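You operate a simulated robot arm through the tools that you are given. There is no shell and no other tool.

Carry out the task below with a simulated robot arm. There is one attempt and no reset: what you move stays moved.

JOB
Put things in order on the workbench. At the end: the green jar stands where the red cup brush stood; the purple box (marked "BUSHING") from the workbench stands on top of the black rubber stand; the red cup brush stands where the blue cloth stood; the blue cloth is on the black tray; whatever was shut is shut again. Leave all else as you found it, and nothing knocked over.

It is judged by the outcome, as a careful person would: the job done as asked, and still so three seconds after it is handed in. It fails if anything else is knocked over, pushed out of place, dropped, spilled or broken. Flat cloth is picked up by pressing the open fingertips on it (5 to 10 N) and closing them slowly along it; thin cloth reads only 2 to 8 mm in the jaws.

ROBOT AND FRAMES
A 7-joint arm with a two-finger parallel gripper, fixed in place. Base frame: the origin is at the foot of the arm, x ahead of it, y to its left, z up; the work surface is at about z = 0. Units: mm, degrees, N and s.
With the tool pointing down near the work surface it reaches from about 220 to 580 mm from the base axis. Its first joint turns from -66.0 to 66.0 degrees. Payload 2.5 kg.
The tool frame sits at the grasp point between the pads (the TCP): z along the fingers, y along the line on which they close. The tips reach 23 mm beyond it. The gripper opens to 94 mm. The fingers are 38 mm wide and 10 mm thick; the gripper's body (54 by 96 mm) begins 39 mm behind the TCP.
Orientation is that of the tool frame in the base frame, as [roll, pitch, yaw] about the fixed x, y, z axes, in that order (R = Rz(yaw) Ry(pitch) Rx(roll)). With the fingers straight down and closing along the base's y, the tool's x points along the base's -x, its y along +y and its z along -z.

CONTROLS
- The arm moves only by the tool move_arm. Its argument "plan" is a list of rows, each a list of 7 numbers: the turn, a rotation vector about the tool's x, y, z in units of 4 degrees (1.0 is 4 degrees), then the shift along the tool's x, y, z in units of 40 mm (1.0 is 40 mm), then the opening, from 0 (shut) to 1 (fully open). In form: [[wx, wy, wz, x, y, z, hand], ...]. A call has 1 to 20 rows; each row shifts and turns the commanded pose from where the row before left it, along the tool's axes as they then stand. A call with a number of a shift or a turn outside -1 to 1 is refused whole. Each row takes 0.2 s and may step no farther than 50 mm and 8.6 degrees from the row before; otherwise, or with a gripper value out of range, the whole call is refused. Where a pose cannot be reached the arm comes as near as it can. A force on the tool above 40 N (or 10 N above the force at the start of the call, whichever is more), or a blocked arm, ends the call early, and 0.2 s more pass. Each finger travels about 108 mm/s and halts on what it meets, pressing with about 33 N; the grip force reading is that of the motor and also rises with nothing between the fingers. The clock runs only during rows and for 0.2 s after the last one: add rows that do not move to give the fingers time. The reply holds the time, the measured pose of the TCP, the force on the tool along the base axes, the opening and the grip force, in the units named above and with some noise, with the torque about the TCP (base axes, N m) and any sound that the robot's microphone picked up, and new pictures: "show" is both (left out), scene, wrist or none.
- Cameras (640 x 400 px; columns grow to the right, rows downward): "scene" is fixed at [112.4, -406.9, 560.2]; the picture's right is [0.90, -0.44, 0.00], its down [-0.26, -0.54, -0.80] and it looks along [0.35, 0.72, -0.60] (base axes); focal length 304 px, centre (320, 200). "wrist" rides on the gripper at [86, 16, -75] in the tool frame; the picture's right is [-0.18, 0.98, 0.00], its down [-0.58, -0.11, -0.81] and it looks along [-0.79, -0.15, 0.59] (tool axes); focal length 243 px, centre (320, 200).
- probe_pixels(camera, pixels): for up to 12 pixels [column, row] of the newest picture of that camera ("zoom" is the newest enlarged one), the place [x, y, z] in the base frame of the surface seen there, good to about 3 mm, but the place of the scene camera against the robot may be out by one fixed shift of up to 25 mm in any direction. It takes no simulated time.
- inspect(camera, box): a new picture of the part [left, top, right, bottom] of that camera's present view, enlarged. It takes no simulated time.
- sign_off(): hands the job in; it is judged then, once.

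Unless the task says otherwise, let go and move clear before handing in.

The tools are called as name(argument=value, ...) on one line, values as JSON. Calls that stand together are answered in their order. move_arm: Moves the arm, as the interface text tells. Its arguments: {"type":"object","properties":{"plan":{"type":"array"},"show":{"type":"string","enum":["both","scene","wrist","none"]}},"required":["plan"]} The other tools are called the same way: probe_pixels (camera, pixels) gives the place of the surface under pixels of a picture; inspect (camera, box) takes an enlarged picture of a part of a camera's view; sign_off () hands the job in.

At the start:

```text
t: 0.0
position: [346.9, 184.4, 236.0]
ee_rot: [180.0, 0.0, -180.0]
contact_force: [0.1, -0.5, 0.0]
moment: [-0.03, 0.0, 0.01]
width: 94.1
grasp_force: 0.0
```

scene: 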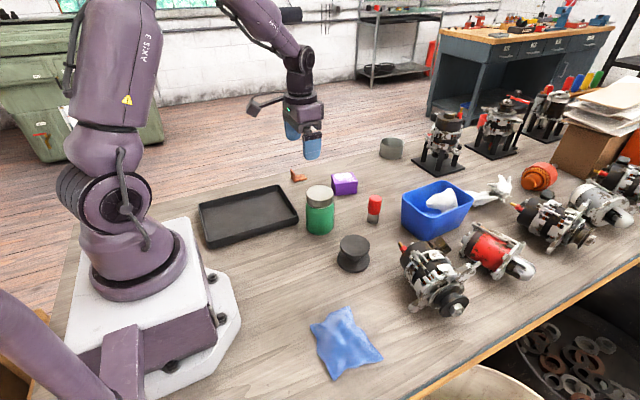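
wrist: 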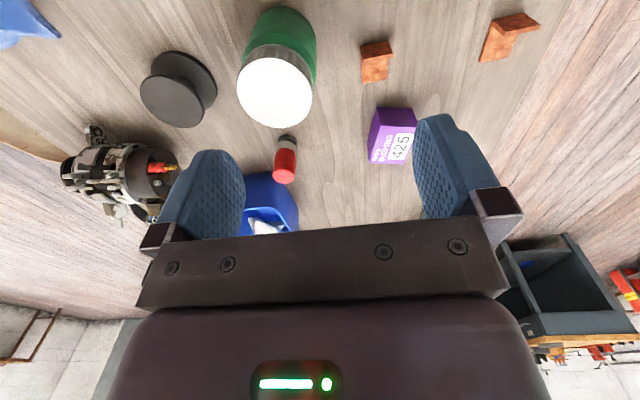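

The scene picture shows the tray (247,215), green jar (320,210), purple box (344,184), red brush (374,208), black stand (353,253) and blue cloth (345,342). I will look closer and measure them first.

inspect(camera="scene", box=[190, 150, 420, 294])

inspect(camera="wrist", box=[120, 0, 440, 200])

probe_pixels(camera="scene", pixels=[[320, 192], [320, 231], [344, 178], [344, 192], [374, 199], [373, 219], [353, 242], [352, 268], [345, 340], [247, 218], [310, 260], [398, 240]])

probe_pixels(camera="wrist", pixels=[[275, 90], [286, 20], [390, 110], [400, 148], [285, 175], [287, 140], [172, 95], [200, 70], [30, 20], [377, 50], [340, 150], [220, 30]])

```text
2.78 times, centred on (305, 222) of scene
```

zoom: 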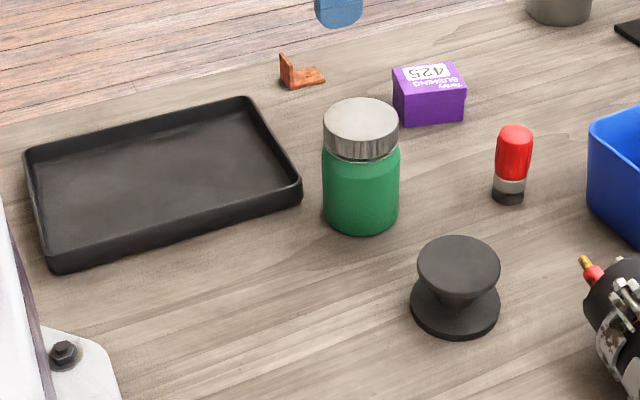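

```text
2.00 times, centred on (280, 100) of wrist
```

zoom: 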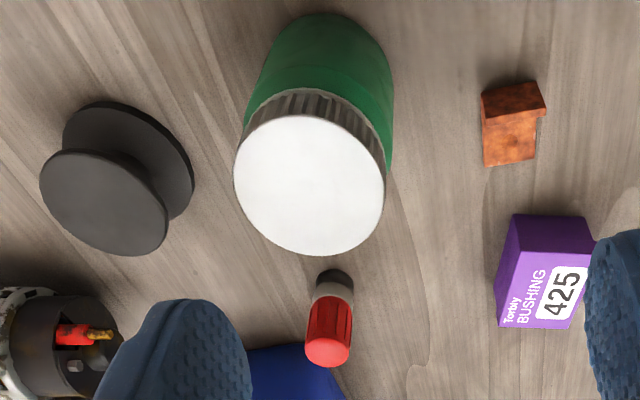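

```text
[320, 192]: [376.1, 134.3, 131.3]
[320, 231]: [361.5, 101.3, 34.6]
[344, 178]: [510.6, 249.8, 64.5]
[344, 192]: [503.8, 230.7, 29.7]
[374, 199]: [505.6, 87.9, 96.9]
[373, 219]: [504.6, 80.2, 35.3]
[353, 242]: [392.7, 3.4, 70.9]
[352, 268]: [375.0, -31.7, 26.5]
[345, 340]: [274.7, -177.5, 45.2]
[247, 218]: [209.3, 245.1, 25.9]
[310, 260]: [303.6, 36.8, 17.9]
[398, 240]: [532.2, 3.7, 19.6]
```

```text
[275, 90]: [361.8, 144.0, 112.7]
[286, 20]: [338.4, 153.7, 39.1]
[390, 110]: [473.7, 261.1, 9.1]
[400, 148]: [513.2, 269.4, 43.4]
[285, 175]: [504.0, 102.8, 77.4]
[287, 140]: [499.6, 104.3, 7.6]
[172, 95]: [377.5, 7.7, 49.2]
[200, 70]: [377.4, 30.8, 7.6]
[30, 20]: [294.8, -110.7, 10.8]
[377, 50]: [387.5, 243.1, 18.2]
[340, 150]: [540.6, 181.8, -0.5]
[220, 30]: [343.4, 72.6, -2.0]
```

The bench reads about z=18 in the scene view and about 0 in the wrist view, so the scene camera is offset. I'll probe edges to size the jar, box, brush, stand, tray and cloth.

probe_pixels(camera="wrist", pixels=[[239, 92], [312, 92], [275, 60], [275, 125], [376, 161], [411, 163], [413, 136], [379, 136], [141, 93], [203, 103], [172, 77], [172, 124]])

probe_pixels(camera="scene", pixels=[[309, 328], [350, 307], [382, 357], [334, 378], [330, 340], [360, 350], [340, 320], [300, 340], [205, 210], [278, 190], [295, 220], [212, 240]])

inspect(camera="scene", box=[270, 285, 430, 385])

inspect(camera="scene", box=[360, 100, 640, 275])

```text
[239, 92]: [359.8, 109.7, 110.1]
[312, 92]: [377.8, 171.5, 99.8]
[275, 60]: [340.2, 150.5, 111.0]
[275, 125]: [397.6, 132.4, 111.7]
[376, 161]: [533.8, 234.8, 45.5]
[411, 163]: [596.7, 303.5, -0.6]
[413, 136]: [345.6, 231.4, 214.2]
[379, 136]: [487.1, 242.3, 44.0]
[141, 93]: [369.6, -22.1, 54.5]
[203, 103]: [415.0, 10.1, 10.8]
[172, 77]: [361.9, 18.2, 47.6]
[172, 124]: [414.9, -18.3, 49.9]
```

```text
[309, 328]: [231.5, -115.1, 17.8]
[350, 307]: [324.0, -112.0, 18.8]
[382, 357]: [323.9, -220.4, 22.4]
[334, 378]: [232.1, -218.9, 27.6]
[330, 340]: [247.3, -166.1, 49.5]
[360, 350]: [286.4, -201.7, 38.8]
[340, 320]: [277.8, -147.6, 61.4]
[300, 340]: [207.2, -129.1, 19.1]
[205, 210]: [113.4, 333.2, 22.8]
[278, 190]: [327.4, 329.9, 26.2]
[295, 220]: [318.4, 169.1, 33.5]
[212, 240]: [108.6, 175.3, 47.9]
```

```text
4.00 times, centred on (350, 335) of scene
```

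zoom: 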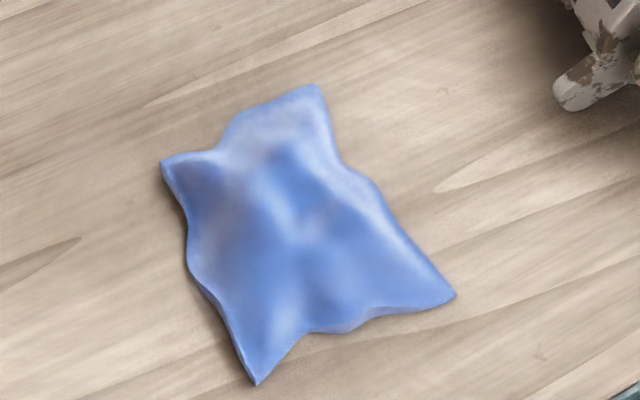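

```text
2.29 times, centred on (500, 188) of scene
```

zoom: 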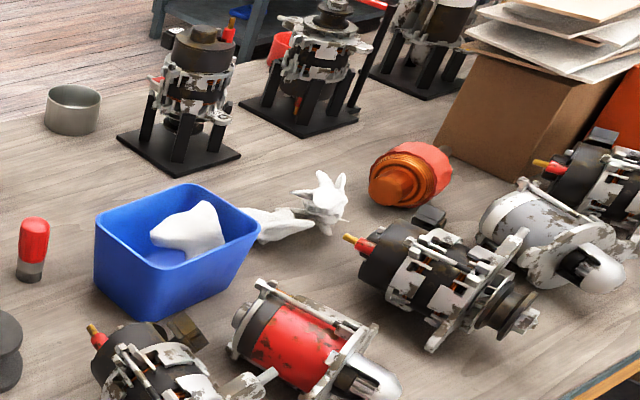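

The bench in the wrist view is at z≈0 and the scene camera is offset by about (+10,−12,+19); the cloth lies around (262,−160), rumpled. I'll move over towards it at a safe height and turn the wrist camera to look at it.

move_arm(plan=[[0, 0, 0, 0.3, -0.871, 0, 1], [0, 0, 0, 0.3, -0.871, 0, 1], [0, 0, 0, 0.3, -0.871, 0, 1], [0, 0, 0, 0.3, -0.871, 0, 1], [0, 0, 0, 0.3, -0.871, 0, 1], [0, 0, 0, 0.3, -0.871, 0, 1], [0, 0, 0, 0.3, -0.871, 0, 1], [0, 0, 1, 0, 0, 0, 1], [0, 0, 1, 0, 0, 0, 1], [0, 0, 1, 0, 0, 0, 1], [0, 0, 1, 0, 0, 0, 1], [0, 0, 1, 0, 0, 0, 1], [0, 0, 1, 0, 0, 0, 1], [0, 0, 1, 0, 0, 0, 1], [0, 0, 1, 0, 0, 0, 1], [0, 0, 1, 0, 0, 0, 1], [0, 0, 1, 0, 0, 0, 1], [0, 0, 1, 0, 0, 0, 1], [0, 0, 1, 0, 0, 0, 1]])

```text
t: 4.0
position: [263.2, -59.0, 237.0]
ee_rot: [180.0, 0.0, 131.9]
contact_force: [-0.7, 0.0, 0.1]
moment: [-0.02, 0.02, -0.01]
width: 93.6
grasp_force: 0.1
```

scene: 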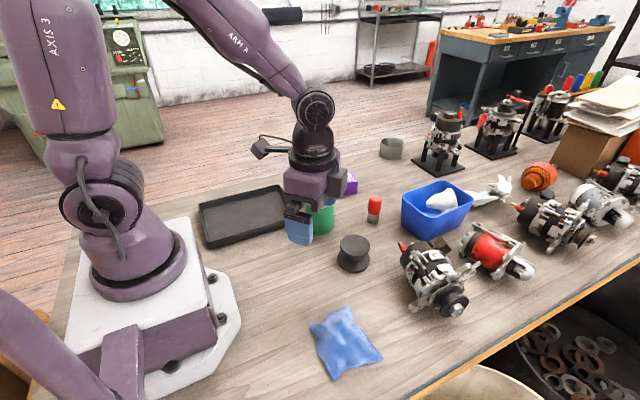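
wrist: 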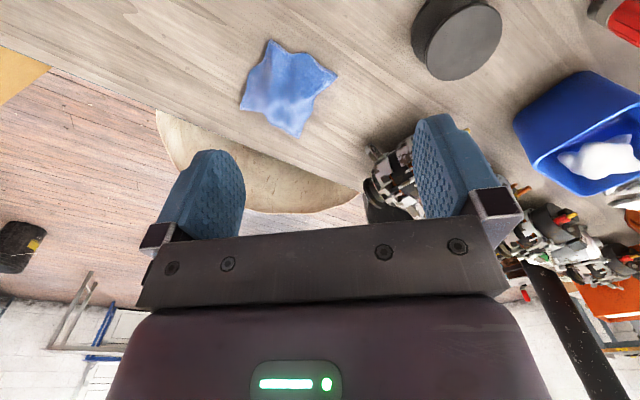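

The cloth shows at wrist (288,88), clear of the fingers. I'll enlarge it and probe its relief, along with the bench around it.

inspect(camera="wrist", box=[208, 30, 368, 130])

probe_pixels(camera="wrist", pixels=[[270, 42], [335, 75], [296, 134], [242, 107], [288, 88], [275, 70], [300, 75], [265, 95], [290, 110], [310, 85], [280, 55], [288, 78]])

probe_pixels(camera="wrist", pixels=[[430, 62], [500, 20], [413, 40], [460, 50], [470, 30], [450, 70], [540, 160], [515, 125], [580, 72], [240, 60], [340, 110], [635, 25]])

```text
4.00 times, centred on (288, 80) of wrist
```

zoom: 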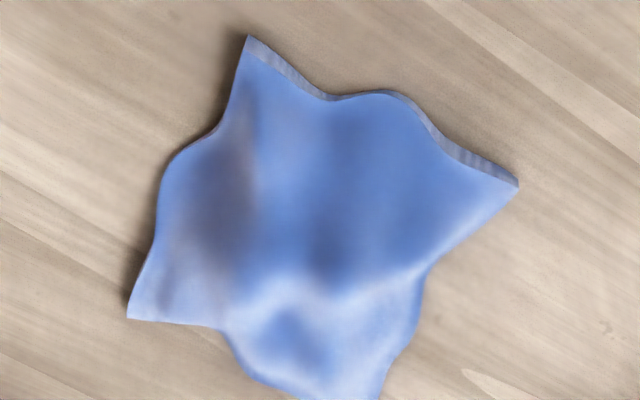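

```text
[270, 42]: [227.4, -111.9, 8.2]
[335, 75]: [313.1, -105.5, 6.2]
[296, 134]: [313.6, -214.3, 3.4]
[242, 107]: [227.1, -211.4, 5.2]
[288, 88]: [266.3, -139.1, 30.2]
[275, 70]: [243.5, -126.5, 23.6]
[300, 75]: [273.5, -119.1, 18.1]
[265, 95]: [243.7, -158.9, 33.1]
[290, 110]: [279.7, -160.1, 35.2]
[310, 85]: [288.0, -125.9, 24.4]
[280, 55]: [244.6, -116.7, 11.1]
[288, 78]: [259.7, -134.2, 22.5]
```

```text
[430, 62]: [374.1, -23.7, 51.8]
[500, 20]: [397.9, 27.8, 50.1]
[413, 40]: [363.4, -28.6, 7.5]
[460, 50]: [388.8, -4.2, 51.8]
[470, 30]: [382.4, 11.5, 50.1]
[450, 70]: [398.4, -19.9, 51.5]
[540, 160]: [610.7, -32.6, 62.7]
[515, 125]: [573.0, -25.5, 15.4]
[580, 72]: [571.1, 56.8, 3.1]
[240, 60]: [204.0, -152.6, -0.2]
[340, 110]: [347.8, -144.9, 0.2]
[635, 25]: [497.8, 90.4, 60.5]
```

The cloth spans roughly x 227–313, y −214 to −105, centre (270,−160), with a bump up to z≈35. I'll go above its centre, narrow the opening a bit and come down to just above the bump.

move_arm(plan=[[0, 0, 0, -0.667, -0.52, 0, 0.75], [0, 0, 0, -0.667, -0.52, 0, 0.75], [0, 0, 0, -0.667, -0.52, 0, 0.75], [0, 0, 0, 0, 0, 0.885, 0.75], [0, 0, 0, 0, 0, 0.885, 0.75], [0, 0, 0, 0, 0, 0.885, 0.75], [0, 0, 0, 0, 0, 0.885, 0.75], [0, 0, 0, 0, 0, 0.6, 0.75], [0, 0, 0, 0, 0, 0.285, 0.75]])

```text
t: 6.0
position: [270.9, -160.1, 58.9]
ee_rot: [179.9, 0.0, 132.0]
contact_force: [0.1, 0.2, -0.3]
moment: [0.01, -0.01, 0.06]
width: 70.5
grasp_force: 0.0
```

scene: 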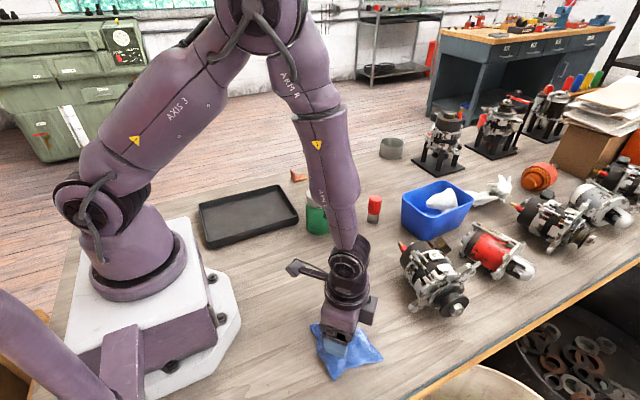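
wrist: 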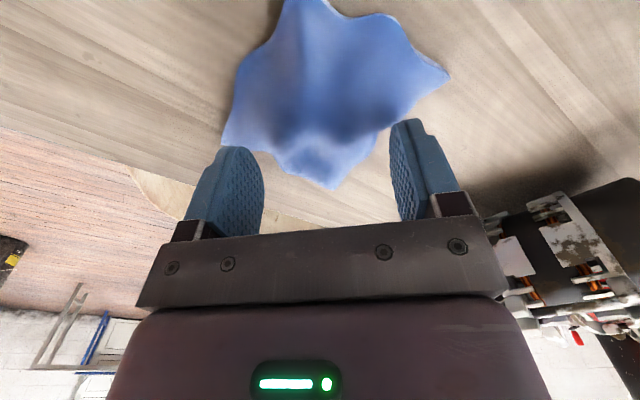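

The tips hover either side of the bump, no contact yet. I'll lower gradually to feel the cloth.

move_arm(plan=[[0, 0, 0, 0, 0, 0.3, 0.75], [0, 0, 0, 0, 0, 0.25, 0.75], [0, 0, 0, 0, 0, 0.15, 0.75], [0, 0, 0, 0, 0, 0, 0.75]], show="wrist")

```text
t: 6.8
position: [272.5, -160.1, 35.7]
ee_rot: [179.9, 0.0, 131.9]
contact_force: [-2.7, -0.2, 9.9]
moment: [-0.09, 0.12, -0.06]
width: 73.7
grasp_force: 32.6
stopped in row 3: the force on the tool passed its limit at 62 N (the readings are from after the stop); the commanded pose is now the measured one
```

wrist: 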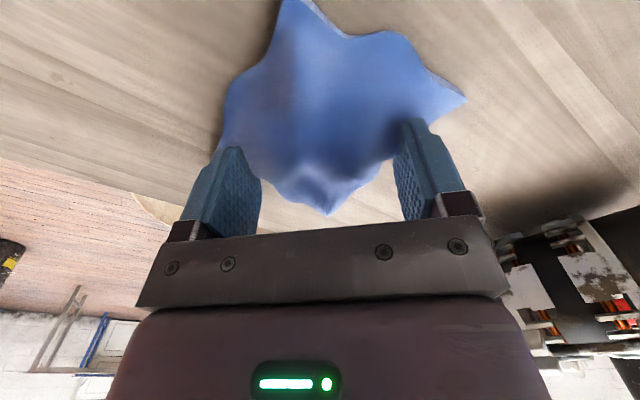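

The tips are pressing the cloth with about 10 N (tips at z≈13, width 73.7). That is the right pressing force, so I'll close slowly along it.

move_arm(plan=[[0, 0, 0, 0, 0, 0, 0.74], [0, 0, 0, 0, 0, 0, 0.7], [0, 0, 0, 0, 0, 0, 0.66], [0, 0, 0, 0, 0, 0, 0.62], [0, 0, 0, 0, 0, 0, 0.58], [0, 0, 0, 0, 0, 0, 0.54], [0, 0, 0, 0, 0, 0, 0.5]], show="wrist")

```text
t: 8.4
position: [271.3, -161.0, 35.8]
ee_rot: [179.9, 0.2, 131.8]
contact_force: [-2.6, 0.6, 26.6]
moment: [0.03, 0.13, -0.05]
width: 73.4
grasp_force: 33.0
```

wrist: 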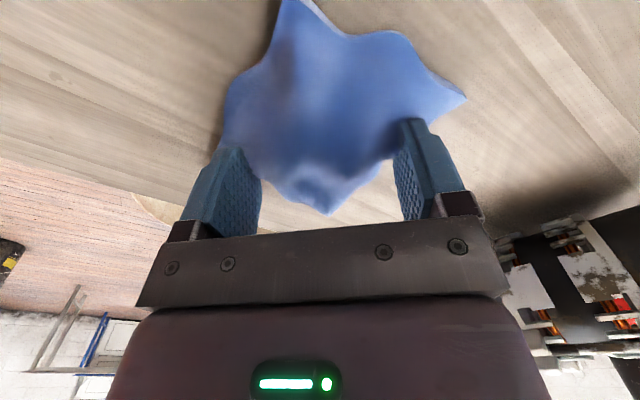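

The fingers stopped at 73 mm against the bump with full grip force, so the lump is firm rather than limp. I'll try a small lift to see whether it's held.

move_arm(plan=[[0, 0, 0, 0, 0, -0.1, 0.45], [0, 0, 0, 0, 0, -0.2, 0.45], [0, 0, 0, 0, 0, -0.2, 0.45], [0, 0, 0, 0, 0, 0, 0.45]])

```text
t: 9.4
position: [271.7, -159.8, 55.6]
ee_rot: [179.9, 0.2, 131.9]
contact_force: [-0.2, 0.8, 0.3]
moment: [-0.01, 0.02, 0.04]
width: 42.1
grasp_force: 0.1
```

scene: 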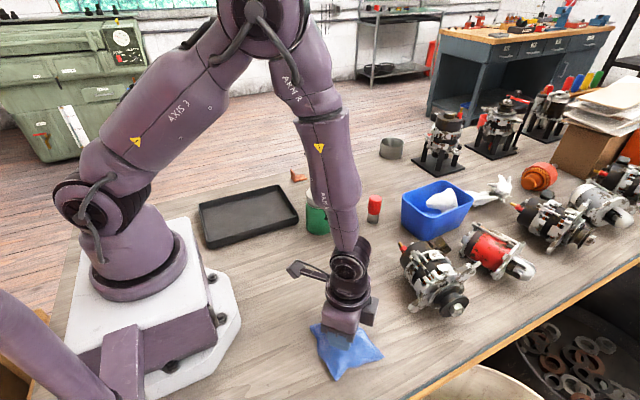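
wrist: 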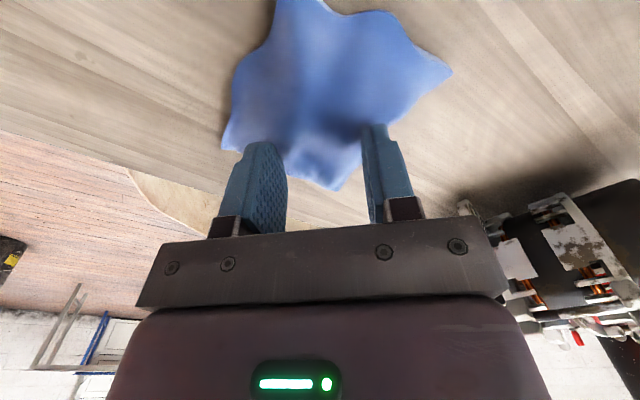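

The fingers slid off the slope and the cloth is where it was, unmoved. I'll map its relief more finely before choosing a better grasp.

move_arm(plan=[[0, 0, 0, 0.5, 0, -0.8, 0.9], [0, 0, 0, 0.5, 0, -0.8, 1], [0, 0, 0, 0, 0, 0, 1]])

```text
t: 10.2
position: [244.2, -130.0, 120.9]
ee_rot: [179.8, 0.2, 131.9]
contact_force: [-0.1, 0.0, 0.2]
moment: [0.01, -0.02, 0.01]
width: 94.0
grasp_force: 0.1
```

scene: 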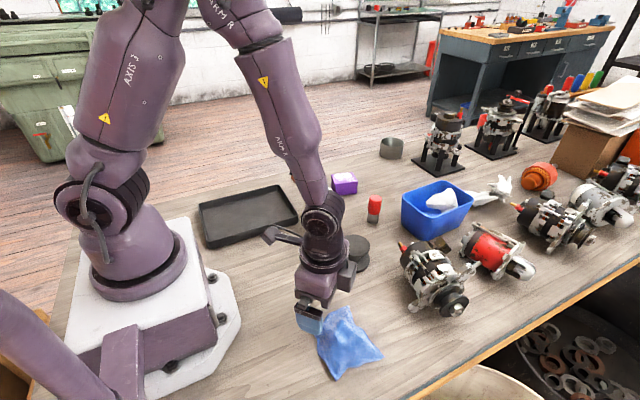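
wrist: 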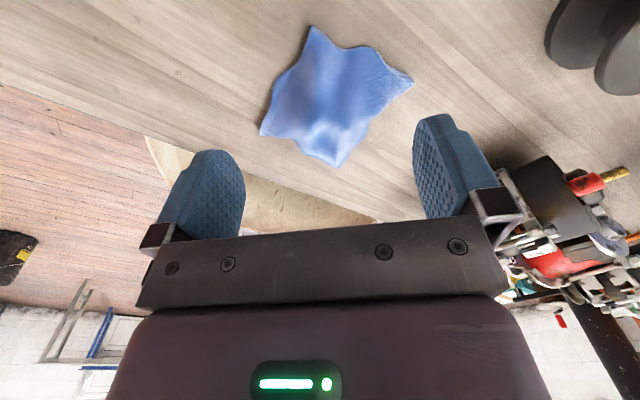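

inspect(camera="wrist", box=[240, 15, 432, 135])

probe_pixels(camera="wrist", pixels=[[312, 27], [412, 81], [262, 134], [338, 166], [325, 40], [345, 47], [365, 50], [385, 65], [400, 76], [290, 75], [275, 95], [268, 115]])

probe_pixels(camera="wrist", pixels=[[300, 75], [320, 75], [340, 75], [360, 75], [380, 80], [285, 100], [305, 100], [325, 100], [345, 100], [365, 105], [300, 125], [325, 130]])

probe_pixels(camera="wrist", pixels=[[285, 125], [345, 125], [335, 145], [320, 145], [355, 115], [345, 140], [310, 140], [295, 140], [315, 60], [335, 60], [355, 60], [370, 65]])

```text
3.33 times, centred on (336, 75) of wrist
```

zoom: 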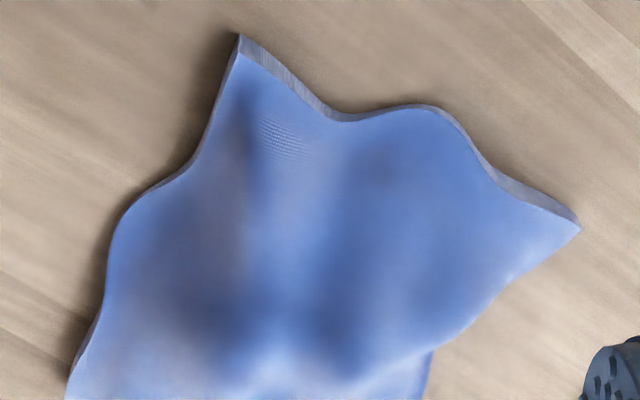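

```text
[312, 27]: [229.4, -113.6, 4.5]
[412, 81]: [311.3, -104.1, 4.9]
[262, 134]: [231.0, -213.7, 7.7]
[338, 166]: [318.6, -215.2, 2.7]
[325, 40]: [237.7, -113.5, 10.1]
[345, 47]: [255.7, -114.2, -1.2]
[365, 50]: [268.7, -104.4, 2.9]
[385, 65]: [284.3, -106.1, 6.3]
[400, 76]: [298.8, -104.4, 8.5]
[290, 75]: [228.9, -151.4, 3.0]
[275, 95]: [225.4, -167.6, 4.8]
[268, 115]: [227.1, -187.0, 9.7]
```

```text
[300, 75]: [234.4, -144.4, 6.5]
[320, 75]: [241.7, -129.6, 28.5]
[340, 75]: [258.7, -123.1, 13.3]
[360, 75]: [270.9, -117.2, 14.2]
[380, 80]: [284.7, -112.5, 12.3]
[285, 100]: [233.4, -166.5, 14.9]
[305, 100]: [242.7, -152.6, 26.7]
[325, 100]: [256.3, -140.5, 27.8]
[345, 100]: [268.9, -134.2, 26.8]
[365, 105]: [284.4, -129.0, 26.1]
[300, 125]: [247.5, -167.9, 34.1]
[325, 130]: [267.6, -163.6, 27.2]
```

```text
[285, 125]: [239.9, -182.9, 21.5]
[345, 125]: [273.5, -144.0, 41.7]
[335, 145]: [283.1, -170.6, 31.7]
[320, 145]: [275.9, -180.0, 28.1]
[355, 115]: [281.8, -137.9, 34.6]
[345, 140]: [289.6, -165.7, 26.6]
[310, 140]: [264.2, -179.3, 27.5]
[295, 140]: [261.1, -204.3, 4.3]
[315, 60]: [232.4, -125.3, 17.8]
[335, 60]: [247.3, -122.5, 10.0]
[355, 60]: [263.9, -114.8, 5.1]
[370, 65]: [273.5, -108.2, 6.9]
```

The cloth behaves like a stiff rumpled shape about 88 mm wide in x, with steep ridges up to z≈40. I'll turn to yaw 90 so the jaws close along x, and look again to measure the left and right edges precisely.

move_arm(plan=[[0, 0, 0, 0, 0, -0.7, 1], [0, 0, 1, 0, 0, 0, 1], [0, 0, 1, 0, 0, 0, 1], [0, 0, 1, 0, 0, 0, 1], [0, 0, 1, 0, 0, 0, 1], [0, 0, 1, 0, 0, 0, 1], [0, 0, 1, 0, 0, 0, 1], [0, 0, 1, 0, 0, 0, 1], [0, 0, 1, 0, 0, 0, 1], [0, 0, 1, 0, 0, 0, 1], [0, 0, 1, 0, 0, 0, 1], [0, 0, 0.47, 0, 0, 0, 1], [0, 0, 0, 0.8, 0.65, 0, 1], [0, 0, 0, 0.2, 0, 0, 1]])

```text
t: 13.2
position: [271.6, -91.2, 147.7]
ee_rot: [179.9, 0.1, 90.0]
contact_force: [-0.3, -0.5, 0.7]
moment: [-0.01, 0.02, -0.02]
width: 94.2
grasp_force: 0.1
```

scene: 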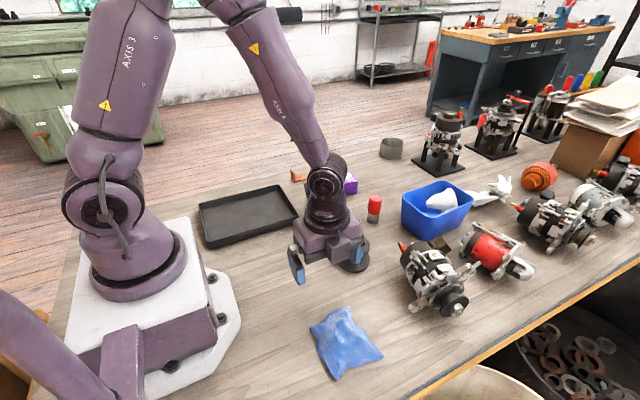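
wrist: 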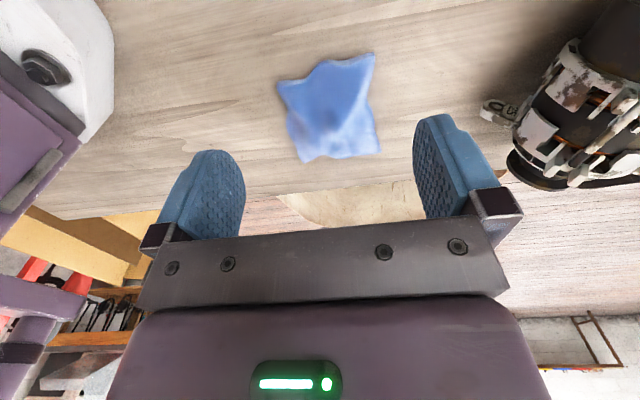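

inspect(camera="wrist", box=[256, 45, 416, 145])

inspect(camera="wrist", box=[250, 85, 410, 185])

probe_pixels(camera="zoom", pixels=[[150, 120], [158, 150], [165, 180], [178, 220], [195, 260], [455, 70], [460, 110], [470, 150], [480, 190], [500, 230], [222, 308], [520, 270]])

```text
4.00 times, centred on (336, 95) of wrist
```

zoom: 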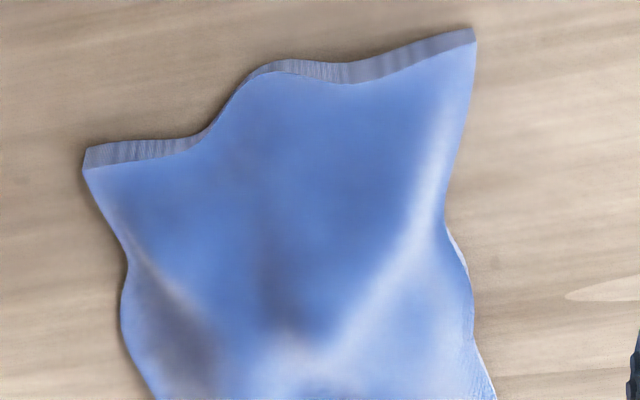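

```text
4.00 times, centred on (330, 135) of wrist
```

zoom: 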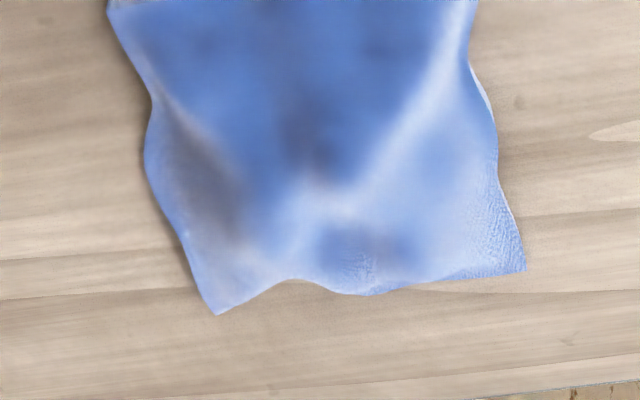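

```text
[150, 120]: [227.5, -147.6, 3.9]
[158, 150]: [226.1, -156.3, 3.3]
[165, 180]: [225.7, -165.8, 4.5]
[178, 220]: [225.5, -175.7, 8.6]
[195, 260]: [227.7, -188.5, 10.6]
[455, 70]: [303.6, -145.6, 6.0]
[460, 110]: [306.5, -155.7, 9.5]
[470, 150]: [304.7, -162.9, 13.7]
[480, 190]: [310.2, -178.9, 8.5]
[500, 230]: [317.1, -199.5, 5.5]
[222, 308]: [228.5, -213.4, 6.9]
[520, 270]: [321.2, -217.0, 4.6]
```

The cloth has a waist near y=−142 and its widest part between there and y=−170 spans x 225.5–307, about 82 mm. With 94 mm open I can straddle it, with tips down at the bench beside both edges; I'll descend to just above first.

move_arm(plan=[[0, 0, 0, -0.735, -0.06, 0, 1], [0, 0, 0, -0.735, -0.06, 0, 1], [0, 0, 0, 0, 0, 0.9, 1], [0, 0, 0, 0, 0, 0.9, 1], [0, 0, 0, 0, 0, 0.6, 1], [0, 0, 0, 0, 0, 0, 1]])

```text
t: 14.6
position: [265.8, -152.6, 51.9]
ee_rot: [179.8, 0.1, 90.2]
contact_force: [-0.4, 0.3, 0.0]
moment: [0.03, 0.01, -0.02]
width: 94.0
grasp_force: 0.0
```

scene: 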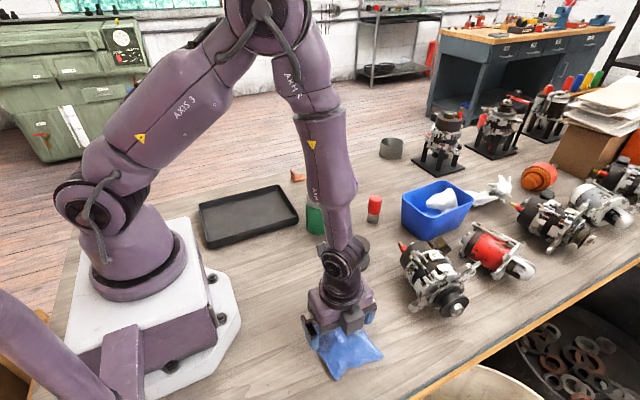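
wrist: 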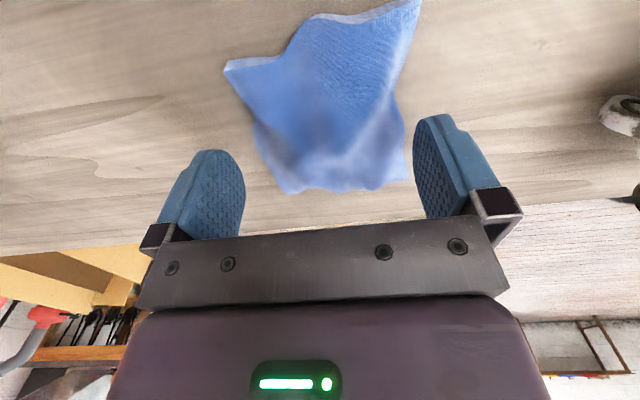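

The fingers sit either side of the cloth's edges. I'll descend slowly until the tips are about 2–3 mm above the bench.

move_arm(plan=[[0, 0, 0, 0.05, 0.03, 0.2, 1], [0, 0, 0, 0, 0, 0.2, 1], [0, 0, 0, 0, 0, 0.15, 1], [0, 0, 0, 0, 0, 0.1, 1], [0, 0, 0, 0, 0, 0, 1]], show="wrist")

```text
t: 15.8
position: [267.9, -148.3, 24.9]
ee_rot: [179.8, 0.0, 90.0]
contact_force: [-0.4, 0.7, -0.4]
moment: [-0.03, 0.02, -0.01]
width: 94.1
grasp_force: 0.1
```

wrist: 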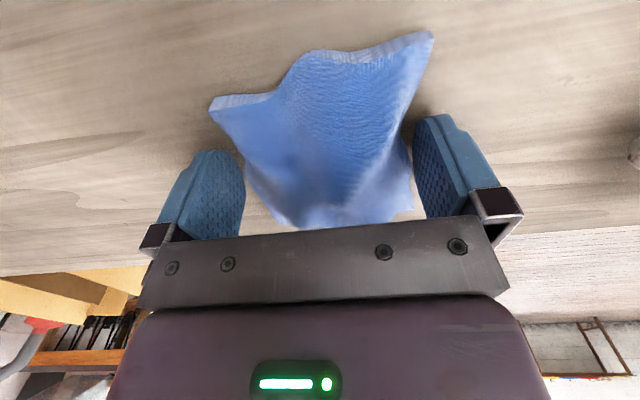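

No contact with tips at z≈2 beside both edges. I'll close slowly along the bench and see where the fingers stop.

move_arm(plan=[[0, 0, 0, 0, 0, 0, 0.96], [0, 0, 0, 0, 0, 0, 0.92], [0, 0, 0, 0, 0, 0, 0.88], [0, 0, 0, 0, 0, 0, 0.84], [0, 0, 0, 0, 0, 0, 0.8], [0, 0, 0, 0, 0, 0, 0.76], [0, 0, 0, 0, 0, 0, 0.72], [0, 0, 0, 0, 0, 0, 0.68], [0, 0, 0, 0, 0, 0, 0.64], [0, 0, 0, 0, 0, 0, 0.6]])

```text
t: 18.0
position: [267.3, -149.1, 25.1]
ee_rot: [179.9, 0.0, 90.0]
contact_force: [0.1, -0.6, -0.1]
moment: [0.01, 0.0, -0.02]
width: 56.7
grasp_force: 0.5
```

scene: 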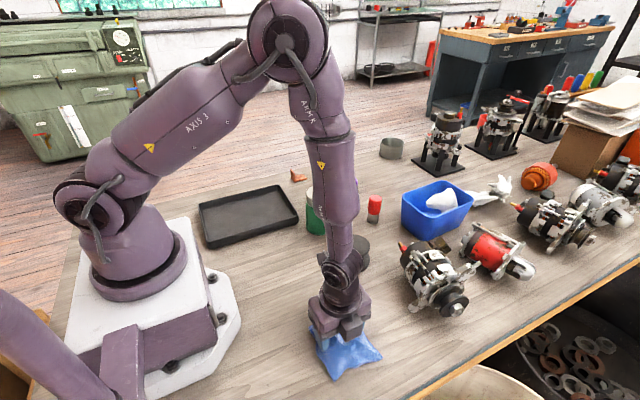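
wrist: 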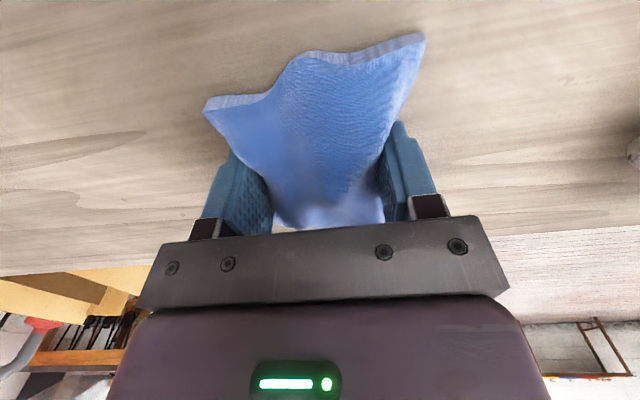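

The fingers now close freely to 57 mm at bench level, with the cloth folding or resting over them. I'll keep closing slowly.

move_arm(plan=[[0, 0, 0, 0, 0, 0, 0.56], [0, 0, 0, 0, 0, 0, 0.52], [0, 0, 0, 0, 0, 0, 0.48], [0, 0, 0, 0, 0, 0, 0.44], [0, 0, 0, 0, 0, 0, 0.4], [0, 0, 0, 0, 0, 0, 0.36], [0, 0, 0, 0, 0, 0, 0.32], [0, 0, 0, 0, 0, 0, 0.28], [0, 0, 0, 0, 0, 0, 0.24], [0, 0, 0, 0, 0, 0, 0.2]], show="wrist")

```text
t: 20.2
position: [267.4, -148.7, 24.5]
ee_rot: [179.8, -0.1, 90.1]
contact_force: [-1.0, 0.3, 9.6]
moment: [-0.02, 0.0, 0.03]
width: 53.2
grasp_force: 32.6
```

wrist: 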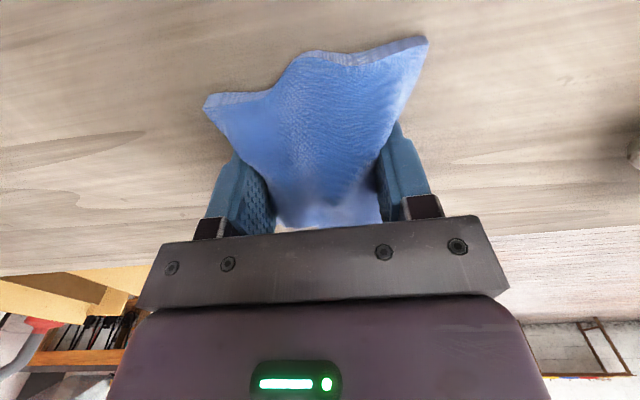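

The fingers stopped at 53 mm with full grip force. I'll try a small lift to see whether it comes along.

move_arm(plan=[[0, 0, 0, 0, 0, -0.1, 0.2], [0, 0, 0, 0, 0, -0.1, 0.2], [0, 0, 0, 0, 0, -0.1, 0.2], [0, 0, 0, 0, 0, -0.1, 0.2], [0, 0, 0, 0, 0, 0, 0.2]])

```text
t: 21.4
position: [266.3, -148.1, 41.4]
ee_rot: [180.0, 0.0, 90.1]
contact_force: [0.4, -0.3, 0.1]
moment: [0.04, 0.0, -0.03]
width: 52.9
grasp_force: 32.7
```

scene: 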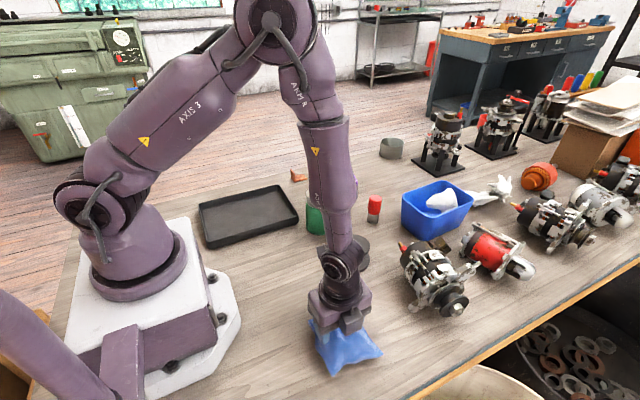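
wrist: 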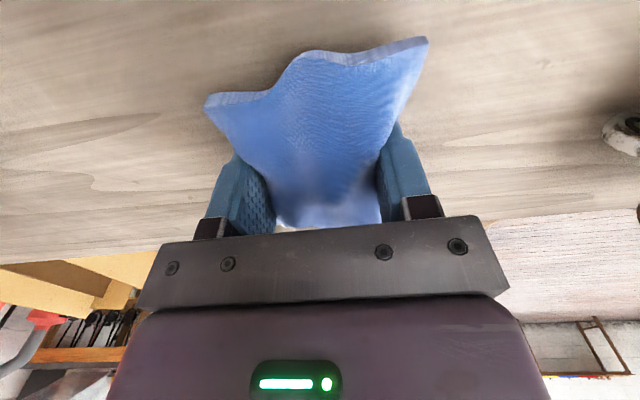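

The cloth lifted with the hand: width steady at 52.9, grip 32.7, and it keeps its place between the fingers. I'll raise it clear and carry it along +y at x≈266 toward the tray.

move_arm(plan=[[0, 0, 0, 0, 0, -0.4, 0.2], [0, 0, 0, 0, 0, -0.7, 0.2], [0, 0, 0, 0, 0, -0.8, 0.2], [0, 0, 0, 0, 0, -0.8, 0.2], [0, 0, 0, 0, 0, -0.5, 0.2], [0, 0, 0, 0.3, 0, 0, 0.2], [0, 0, 0, 0.6, 0, 0, 0.2], [0, 0, 0, 0.6, 0, 0, 0.2], [0, 0, 0, 0.3, 0, 0, 0.2]])

```text
t: 23.4
position: [265.7, -76.1, 170.6]
ee_rot: [179.8, 0.1, 90.0]
contact_force: [0.2, -0.1, -0.4]
moment: [0.01, -0.03, -0.03]
width: 53.0
grasp_force: 32.8
```

scene: 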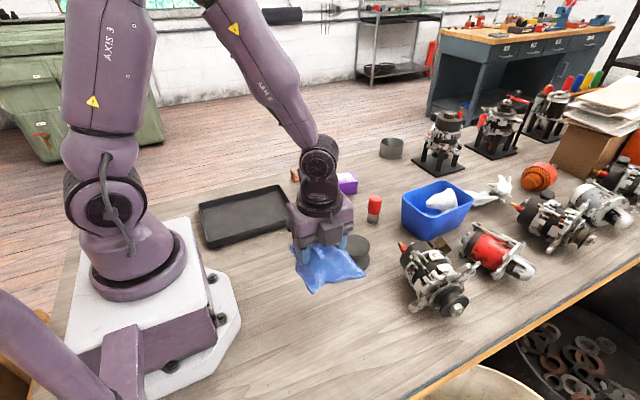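
wrist: 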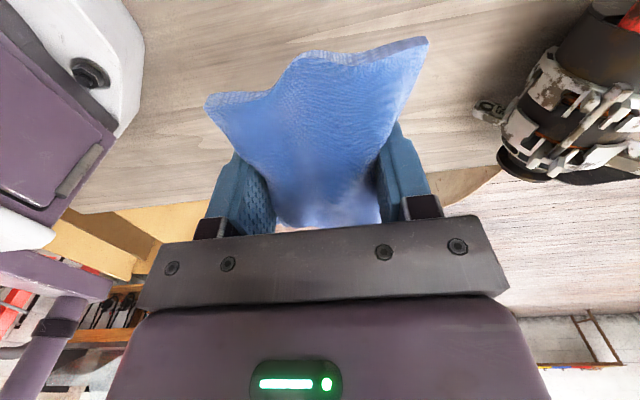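

The cloth is safely held and the spot beneath is bare. I'll rotate the wrist back 90° as the base swings round, then translate to the tray.

move_arm(plan=[[0, 0, 0, 0.7, 0, 0, 0.2], [0, 0, 0, 0.8, 0, 0, 0.2], [0, 0, 0, 0.8, 0, 0, 0.2], [0, 0, 0, 0.7, 0, 0, 0.2], [0, 0, -1, 0, 0, 0, 0.2], [0, 0, -1, 0, 0, 0, 0.2], [0, 0, -1, 0, 0, 0, 0.2], [0, 0, -1, 0, 0, 0, 0.2], [0, 0, -1, 0, 0, 0, 0.2], [0, 0, -1, 0, 0, 0, 0.2], [0, 0, -1, 0, 0, 0, 0.2], [0, 0, -1, 0, 0, 0, 0.2], [0, 0, -1, 0, 0, 0, 0.2], [0, 0, -1, 0, 0, 0, 0.2], [0, 0, -1, 0, 0, 0, 0.2], [0, 0, -1, 0, 0, 0, 0.2], [0, 0, -1, 0, 0, 0, 0.2], [0, 0, -1, 0, 0, 0, 0.2], [0, 0, -1, 0, 0, 0, 0.2]], show="scene")

move_arm(plan=[[0, 0, -1, 0, 0, 0, 0.2], [0, 0, -1, 0, 0, 0, 0.2], [0, 0, -1, 0, 0, 0, 0.2], [0, 0, -1, 0, 0, 0, 0.2], [0, 0, -1, 0, 0, 0, 0.2], [0, 0, -1, 0, 0, 0, 0.2], [0, 0, -1, 0, 0, 0, 0.2], [0, 0, -0.5, 0, 0, 0, 0.2], [0, 0, 0, 0.1, 0.7, 0, 0.2], [0, 0, 0, 0.15, 0.8, 0, 0.2], [0, 0, 0, 0.2, 0.8, 0, 0.2], [0, 0, 0, 0.15, 0.7, 0, 0.2], [0, 0, 0, 0.1, 0.4, 0, 0.2]])

```text
t: 27.4
position: [267.3, 43.3, 168.9]
ee_rot: [179.9, 0.1, 150.0]
contact_force: [-0.2, 0.0, -1.6]
moment: [0.01, 0.03, -0.01]
width: 52.6
grasp_force: 32.3
```

scene: 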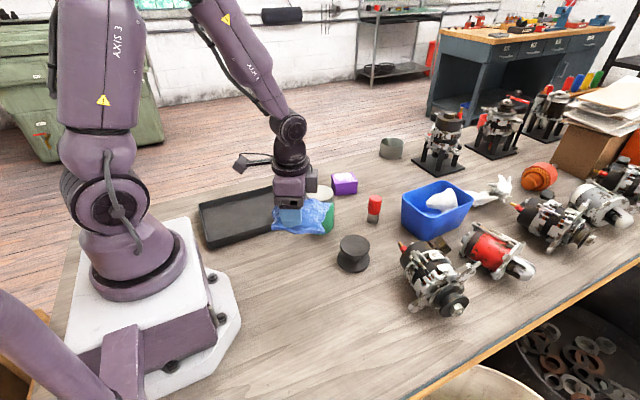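

```text
t: 30.2
position: [238.7, 181.7, 169.1]
ee_rot: [180.0, 0.2, -180.0]
contact_force: [-0.2, 0.2, -0.5]
moment: [0.01, 0.0, 0.0]
width: 52.4
grasp_force: 33.2
```

scene: 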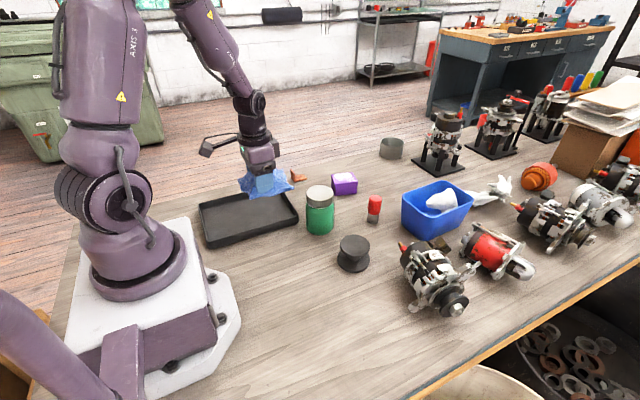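
wrist: 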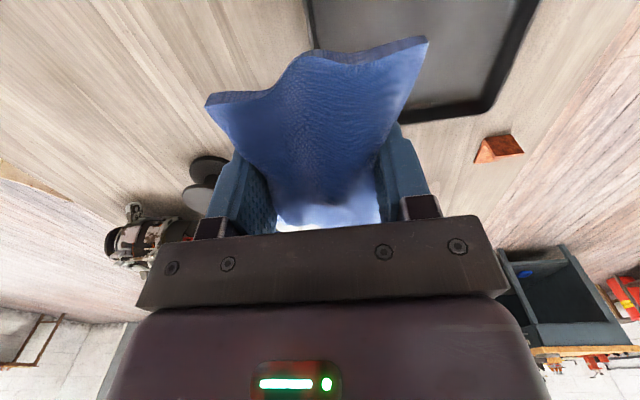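

The cloth hangs over the near side of the tray. I'll measure the tray with both cameras before moving to its centre.

probe_pixels(camera="wrist", pixels=[[312, 10], [322, 38], [440, 110], [487, 110], [505, 80], [535, 10], [460, 60], [345, 20], [480, 30], [500, 145], [514, 140], [485, 160]])

probe_pixels(camera="scene", pixels=[[200, 205], [208, 247], [298, 213], [276, 187], [215, 215], [215, 235], [285, 210], [245, 225], [298, 220], [209, 240], [250, 220], [320, 192]])

```text
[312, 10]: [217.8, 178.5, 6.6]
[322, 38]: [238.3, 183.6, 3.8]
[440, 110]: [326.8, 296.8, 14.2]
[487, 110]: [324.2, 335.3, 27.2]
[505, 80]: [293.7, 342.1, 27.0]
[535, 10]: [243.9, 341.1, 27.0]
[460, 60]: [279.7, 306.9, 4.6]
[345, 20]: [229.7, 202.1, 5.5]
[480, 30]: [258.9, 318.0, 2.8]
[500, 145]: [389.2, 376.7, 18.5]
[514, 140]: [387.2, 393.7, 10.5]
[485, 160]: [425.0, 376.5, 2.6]
```

```text
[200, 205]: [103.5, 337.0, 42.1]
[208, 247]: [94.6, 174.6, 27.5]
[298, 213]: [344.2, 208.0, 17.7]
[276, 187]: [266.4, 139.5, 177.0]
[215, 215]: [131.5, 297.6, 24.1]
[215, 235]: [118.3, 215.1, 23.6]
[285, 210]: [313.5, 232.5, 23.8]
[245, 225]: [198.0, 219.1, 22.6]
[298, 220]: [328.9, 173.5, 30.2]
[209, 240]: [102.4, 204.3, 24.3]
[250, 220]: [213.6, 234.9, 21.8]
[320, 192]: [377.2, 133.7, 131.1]
```

The tray floor is at z≈4, rim z≈27, spanning roughly x 95–325, y 178–342. I'll move to (205,257) and lower to about 15 mm above the floor.

move_arm(plan=[[0, 0, 0, 0.3, 0.6, 0, 0.2], [0, 0, 0, 0.3, 0.7, 0, 0.2], [0, 0, 0, 0.24, 0.58, 0, 0.2], [0, 0, 0, 0, 0, 0.6, 0.2], [0, 0, 0, 0, 0, 0.8, 0.2], [0, 0, 0, 0, 0, 0.8, 0.2], [0, 0, 0, 0, 0, 0.6, 0.2], [0, 0, 0, 0, 0, 0.3, 0.2], [0, 0, 0, 0, 0, 0, 0.2]])

```text
t: 32.2
position: [204.8, 254.0, 45.4]
ee_rot: [-179.9, 0.1, -179.9]
contact_force: [-0.3, 0.3, 0.2]
moment: [-0.01, 0.01, 0.0]
width: 52.3
grasp_force: 32.7
```

scene: 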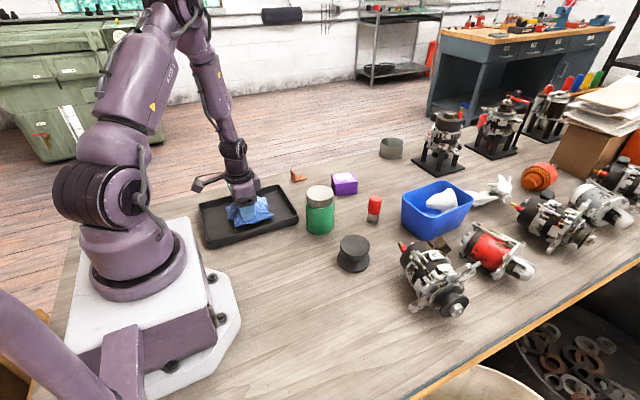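
wrist: 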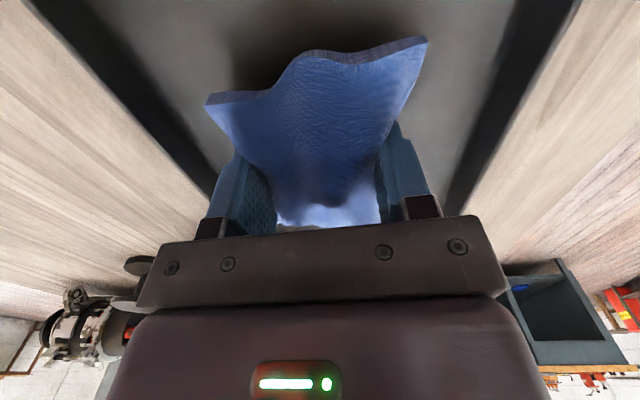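

The cloth is centred within the tray walls. I'll lower gently until it touches the floor.

move_arm(plan=[[0, 0, 0, 0, 0, 0.15, 0.2], [0, 0, 0, 0, 0, 0.1, 0.2], [0, 0, 0, 0, 0, 0.05, 0.2], [0, 0, 0, 0, 0, 0, 0.2]], show="wrist")

```text
t: 33.2
position: [204.5, 255.0, 32.9]
ee_rot: [179.9, 0.2, -180.0]
contact_force: [-0.1, 0.0, 0.1]
moment: [-0.01, 0.01, -0.04]
width: 52.2
grasp_force: 33.5
```

wrist: 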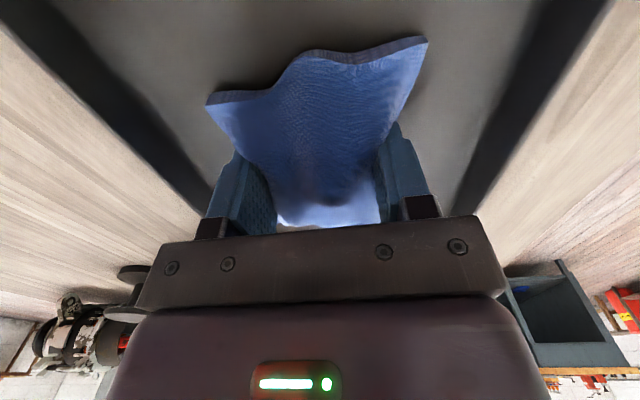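

No contact yet at TCP z=33. A couple of millimetres more, then open slowly.

move_arm(plan=[[0, 0, 0, 0, 0, 0.05, 0.2], [0, 0, 0, 0, 0, 0.04, 0.2], [0, 0, 0, 0, 0, 0, 0.2], [0, 0, 0, 0, 0, 0, 0.57], [0, 0, 0, 0, 0, 0, 0.62], [0, 0, 0, 0, 0, 0, 0.7], [0, 0, 0, 0, 0, 0, 0.8], [0, 0, 0, 0, 0, 0, 0.9], [0, 0, 0, 0, 0, 0, 1], [0, 0, 0, 0, 0, 0, 1]])

```text
t: 35.4
position: [205.4, 255.2, 31.0]
ee_rot: [180.0, 0.1, -180.0]
contact_force: [-0.9, 0.0, 0.7]
moment: [0.01, -0.01, 0.03]
width: 94.0
grasp_force: 0.1
```

scene: 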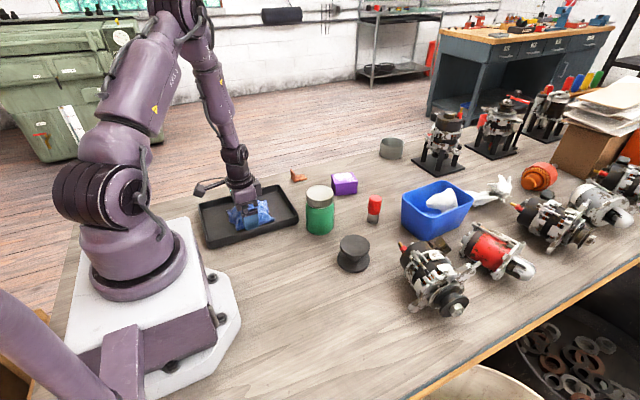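
wrist: 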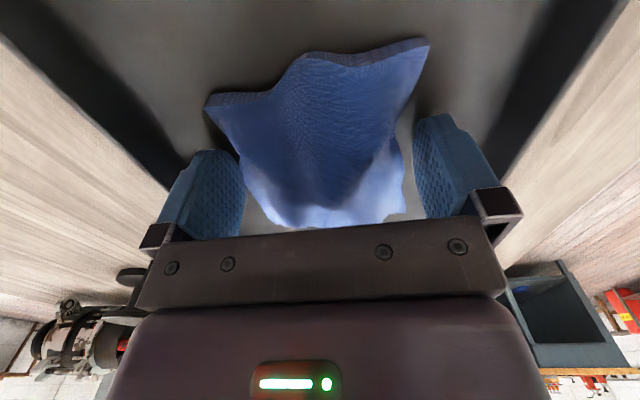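

The cloth is released and lies flat in the tray, clear of both fingers. I'll rise straight up and move to view the brush, jar and box.

move_arm(plan=[[0, 0, 0, 0, 0, -0.3, 1], [0, 0, 0, 0, 0, -0.6, 1], [0, 0, 0, 0, 0, -0.9, 1], [0, 0, 0, 0, 0, -0.9, 1], [0, 0, 0, 0, 0, -0.9, 1], [0, 0, 0, 0, 0, -0.9, 1], [0, 0, 0, -0.8, -0.65, 0, 1], [0, 0, 0, -0.8, -0.65, 0, 1], [0, 0, 0, -0.8, -0.65, 0, 1], [0, 0, 0, -0.8, -0.65, 0, 1], [0, 0, 0, -0.8, -0.65, 0, 1], [0, 0, 0, -0.8, -0.6, 0, 1], [0, 0, 0, 0, 0, 0, 1]])

```text
t: 38.2
position: [397.3, 100.0, 208.8]
ee_rot: [-180.0, 0.1, -179.9]
contact_force: [0.1, 0.2, -0.2]
moment: [0.02, 0.02, 0.02]
width: 93.9
grasp_force: 0.1
```

scene: 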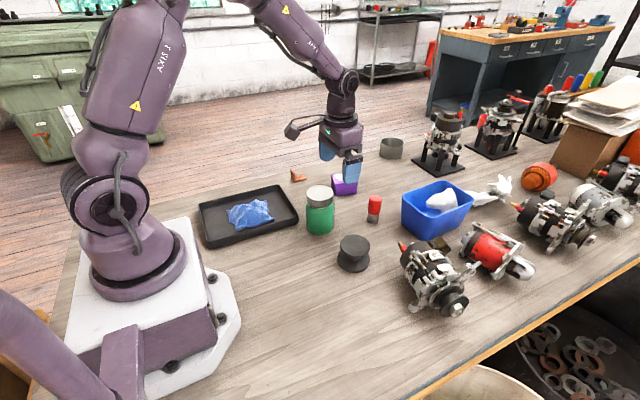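
wrist: 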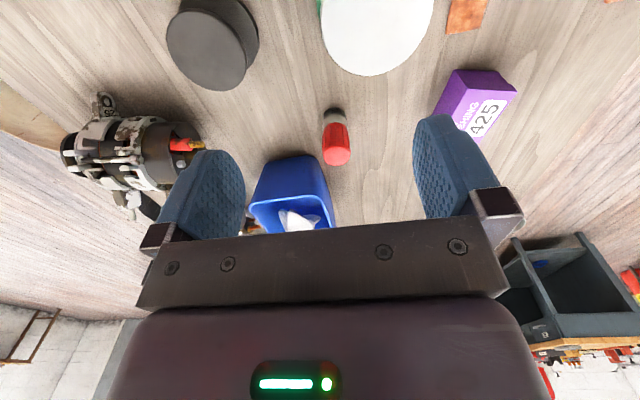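

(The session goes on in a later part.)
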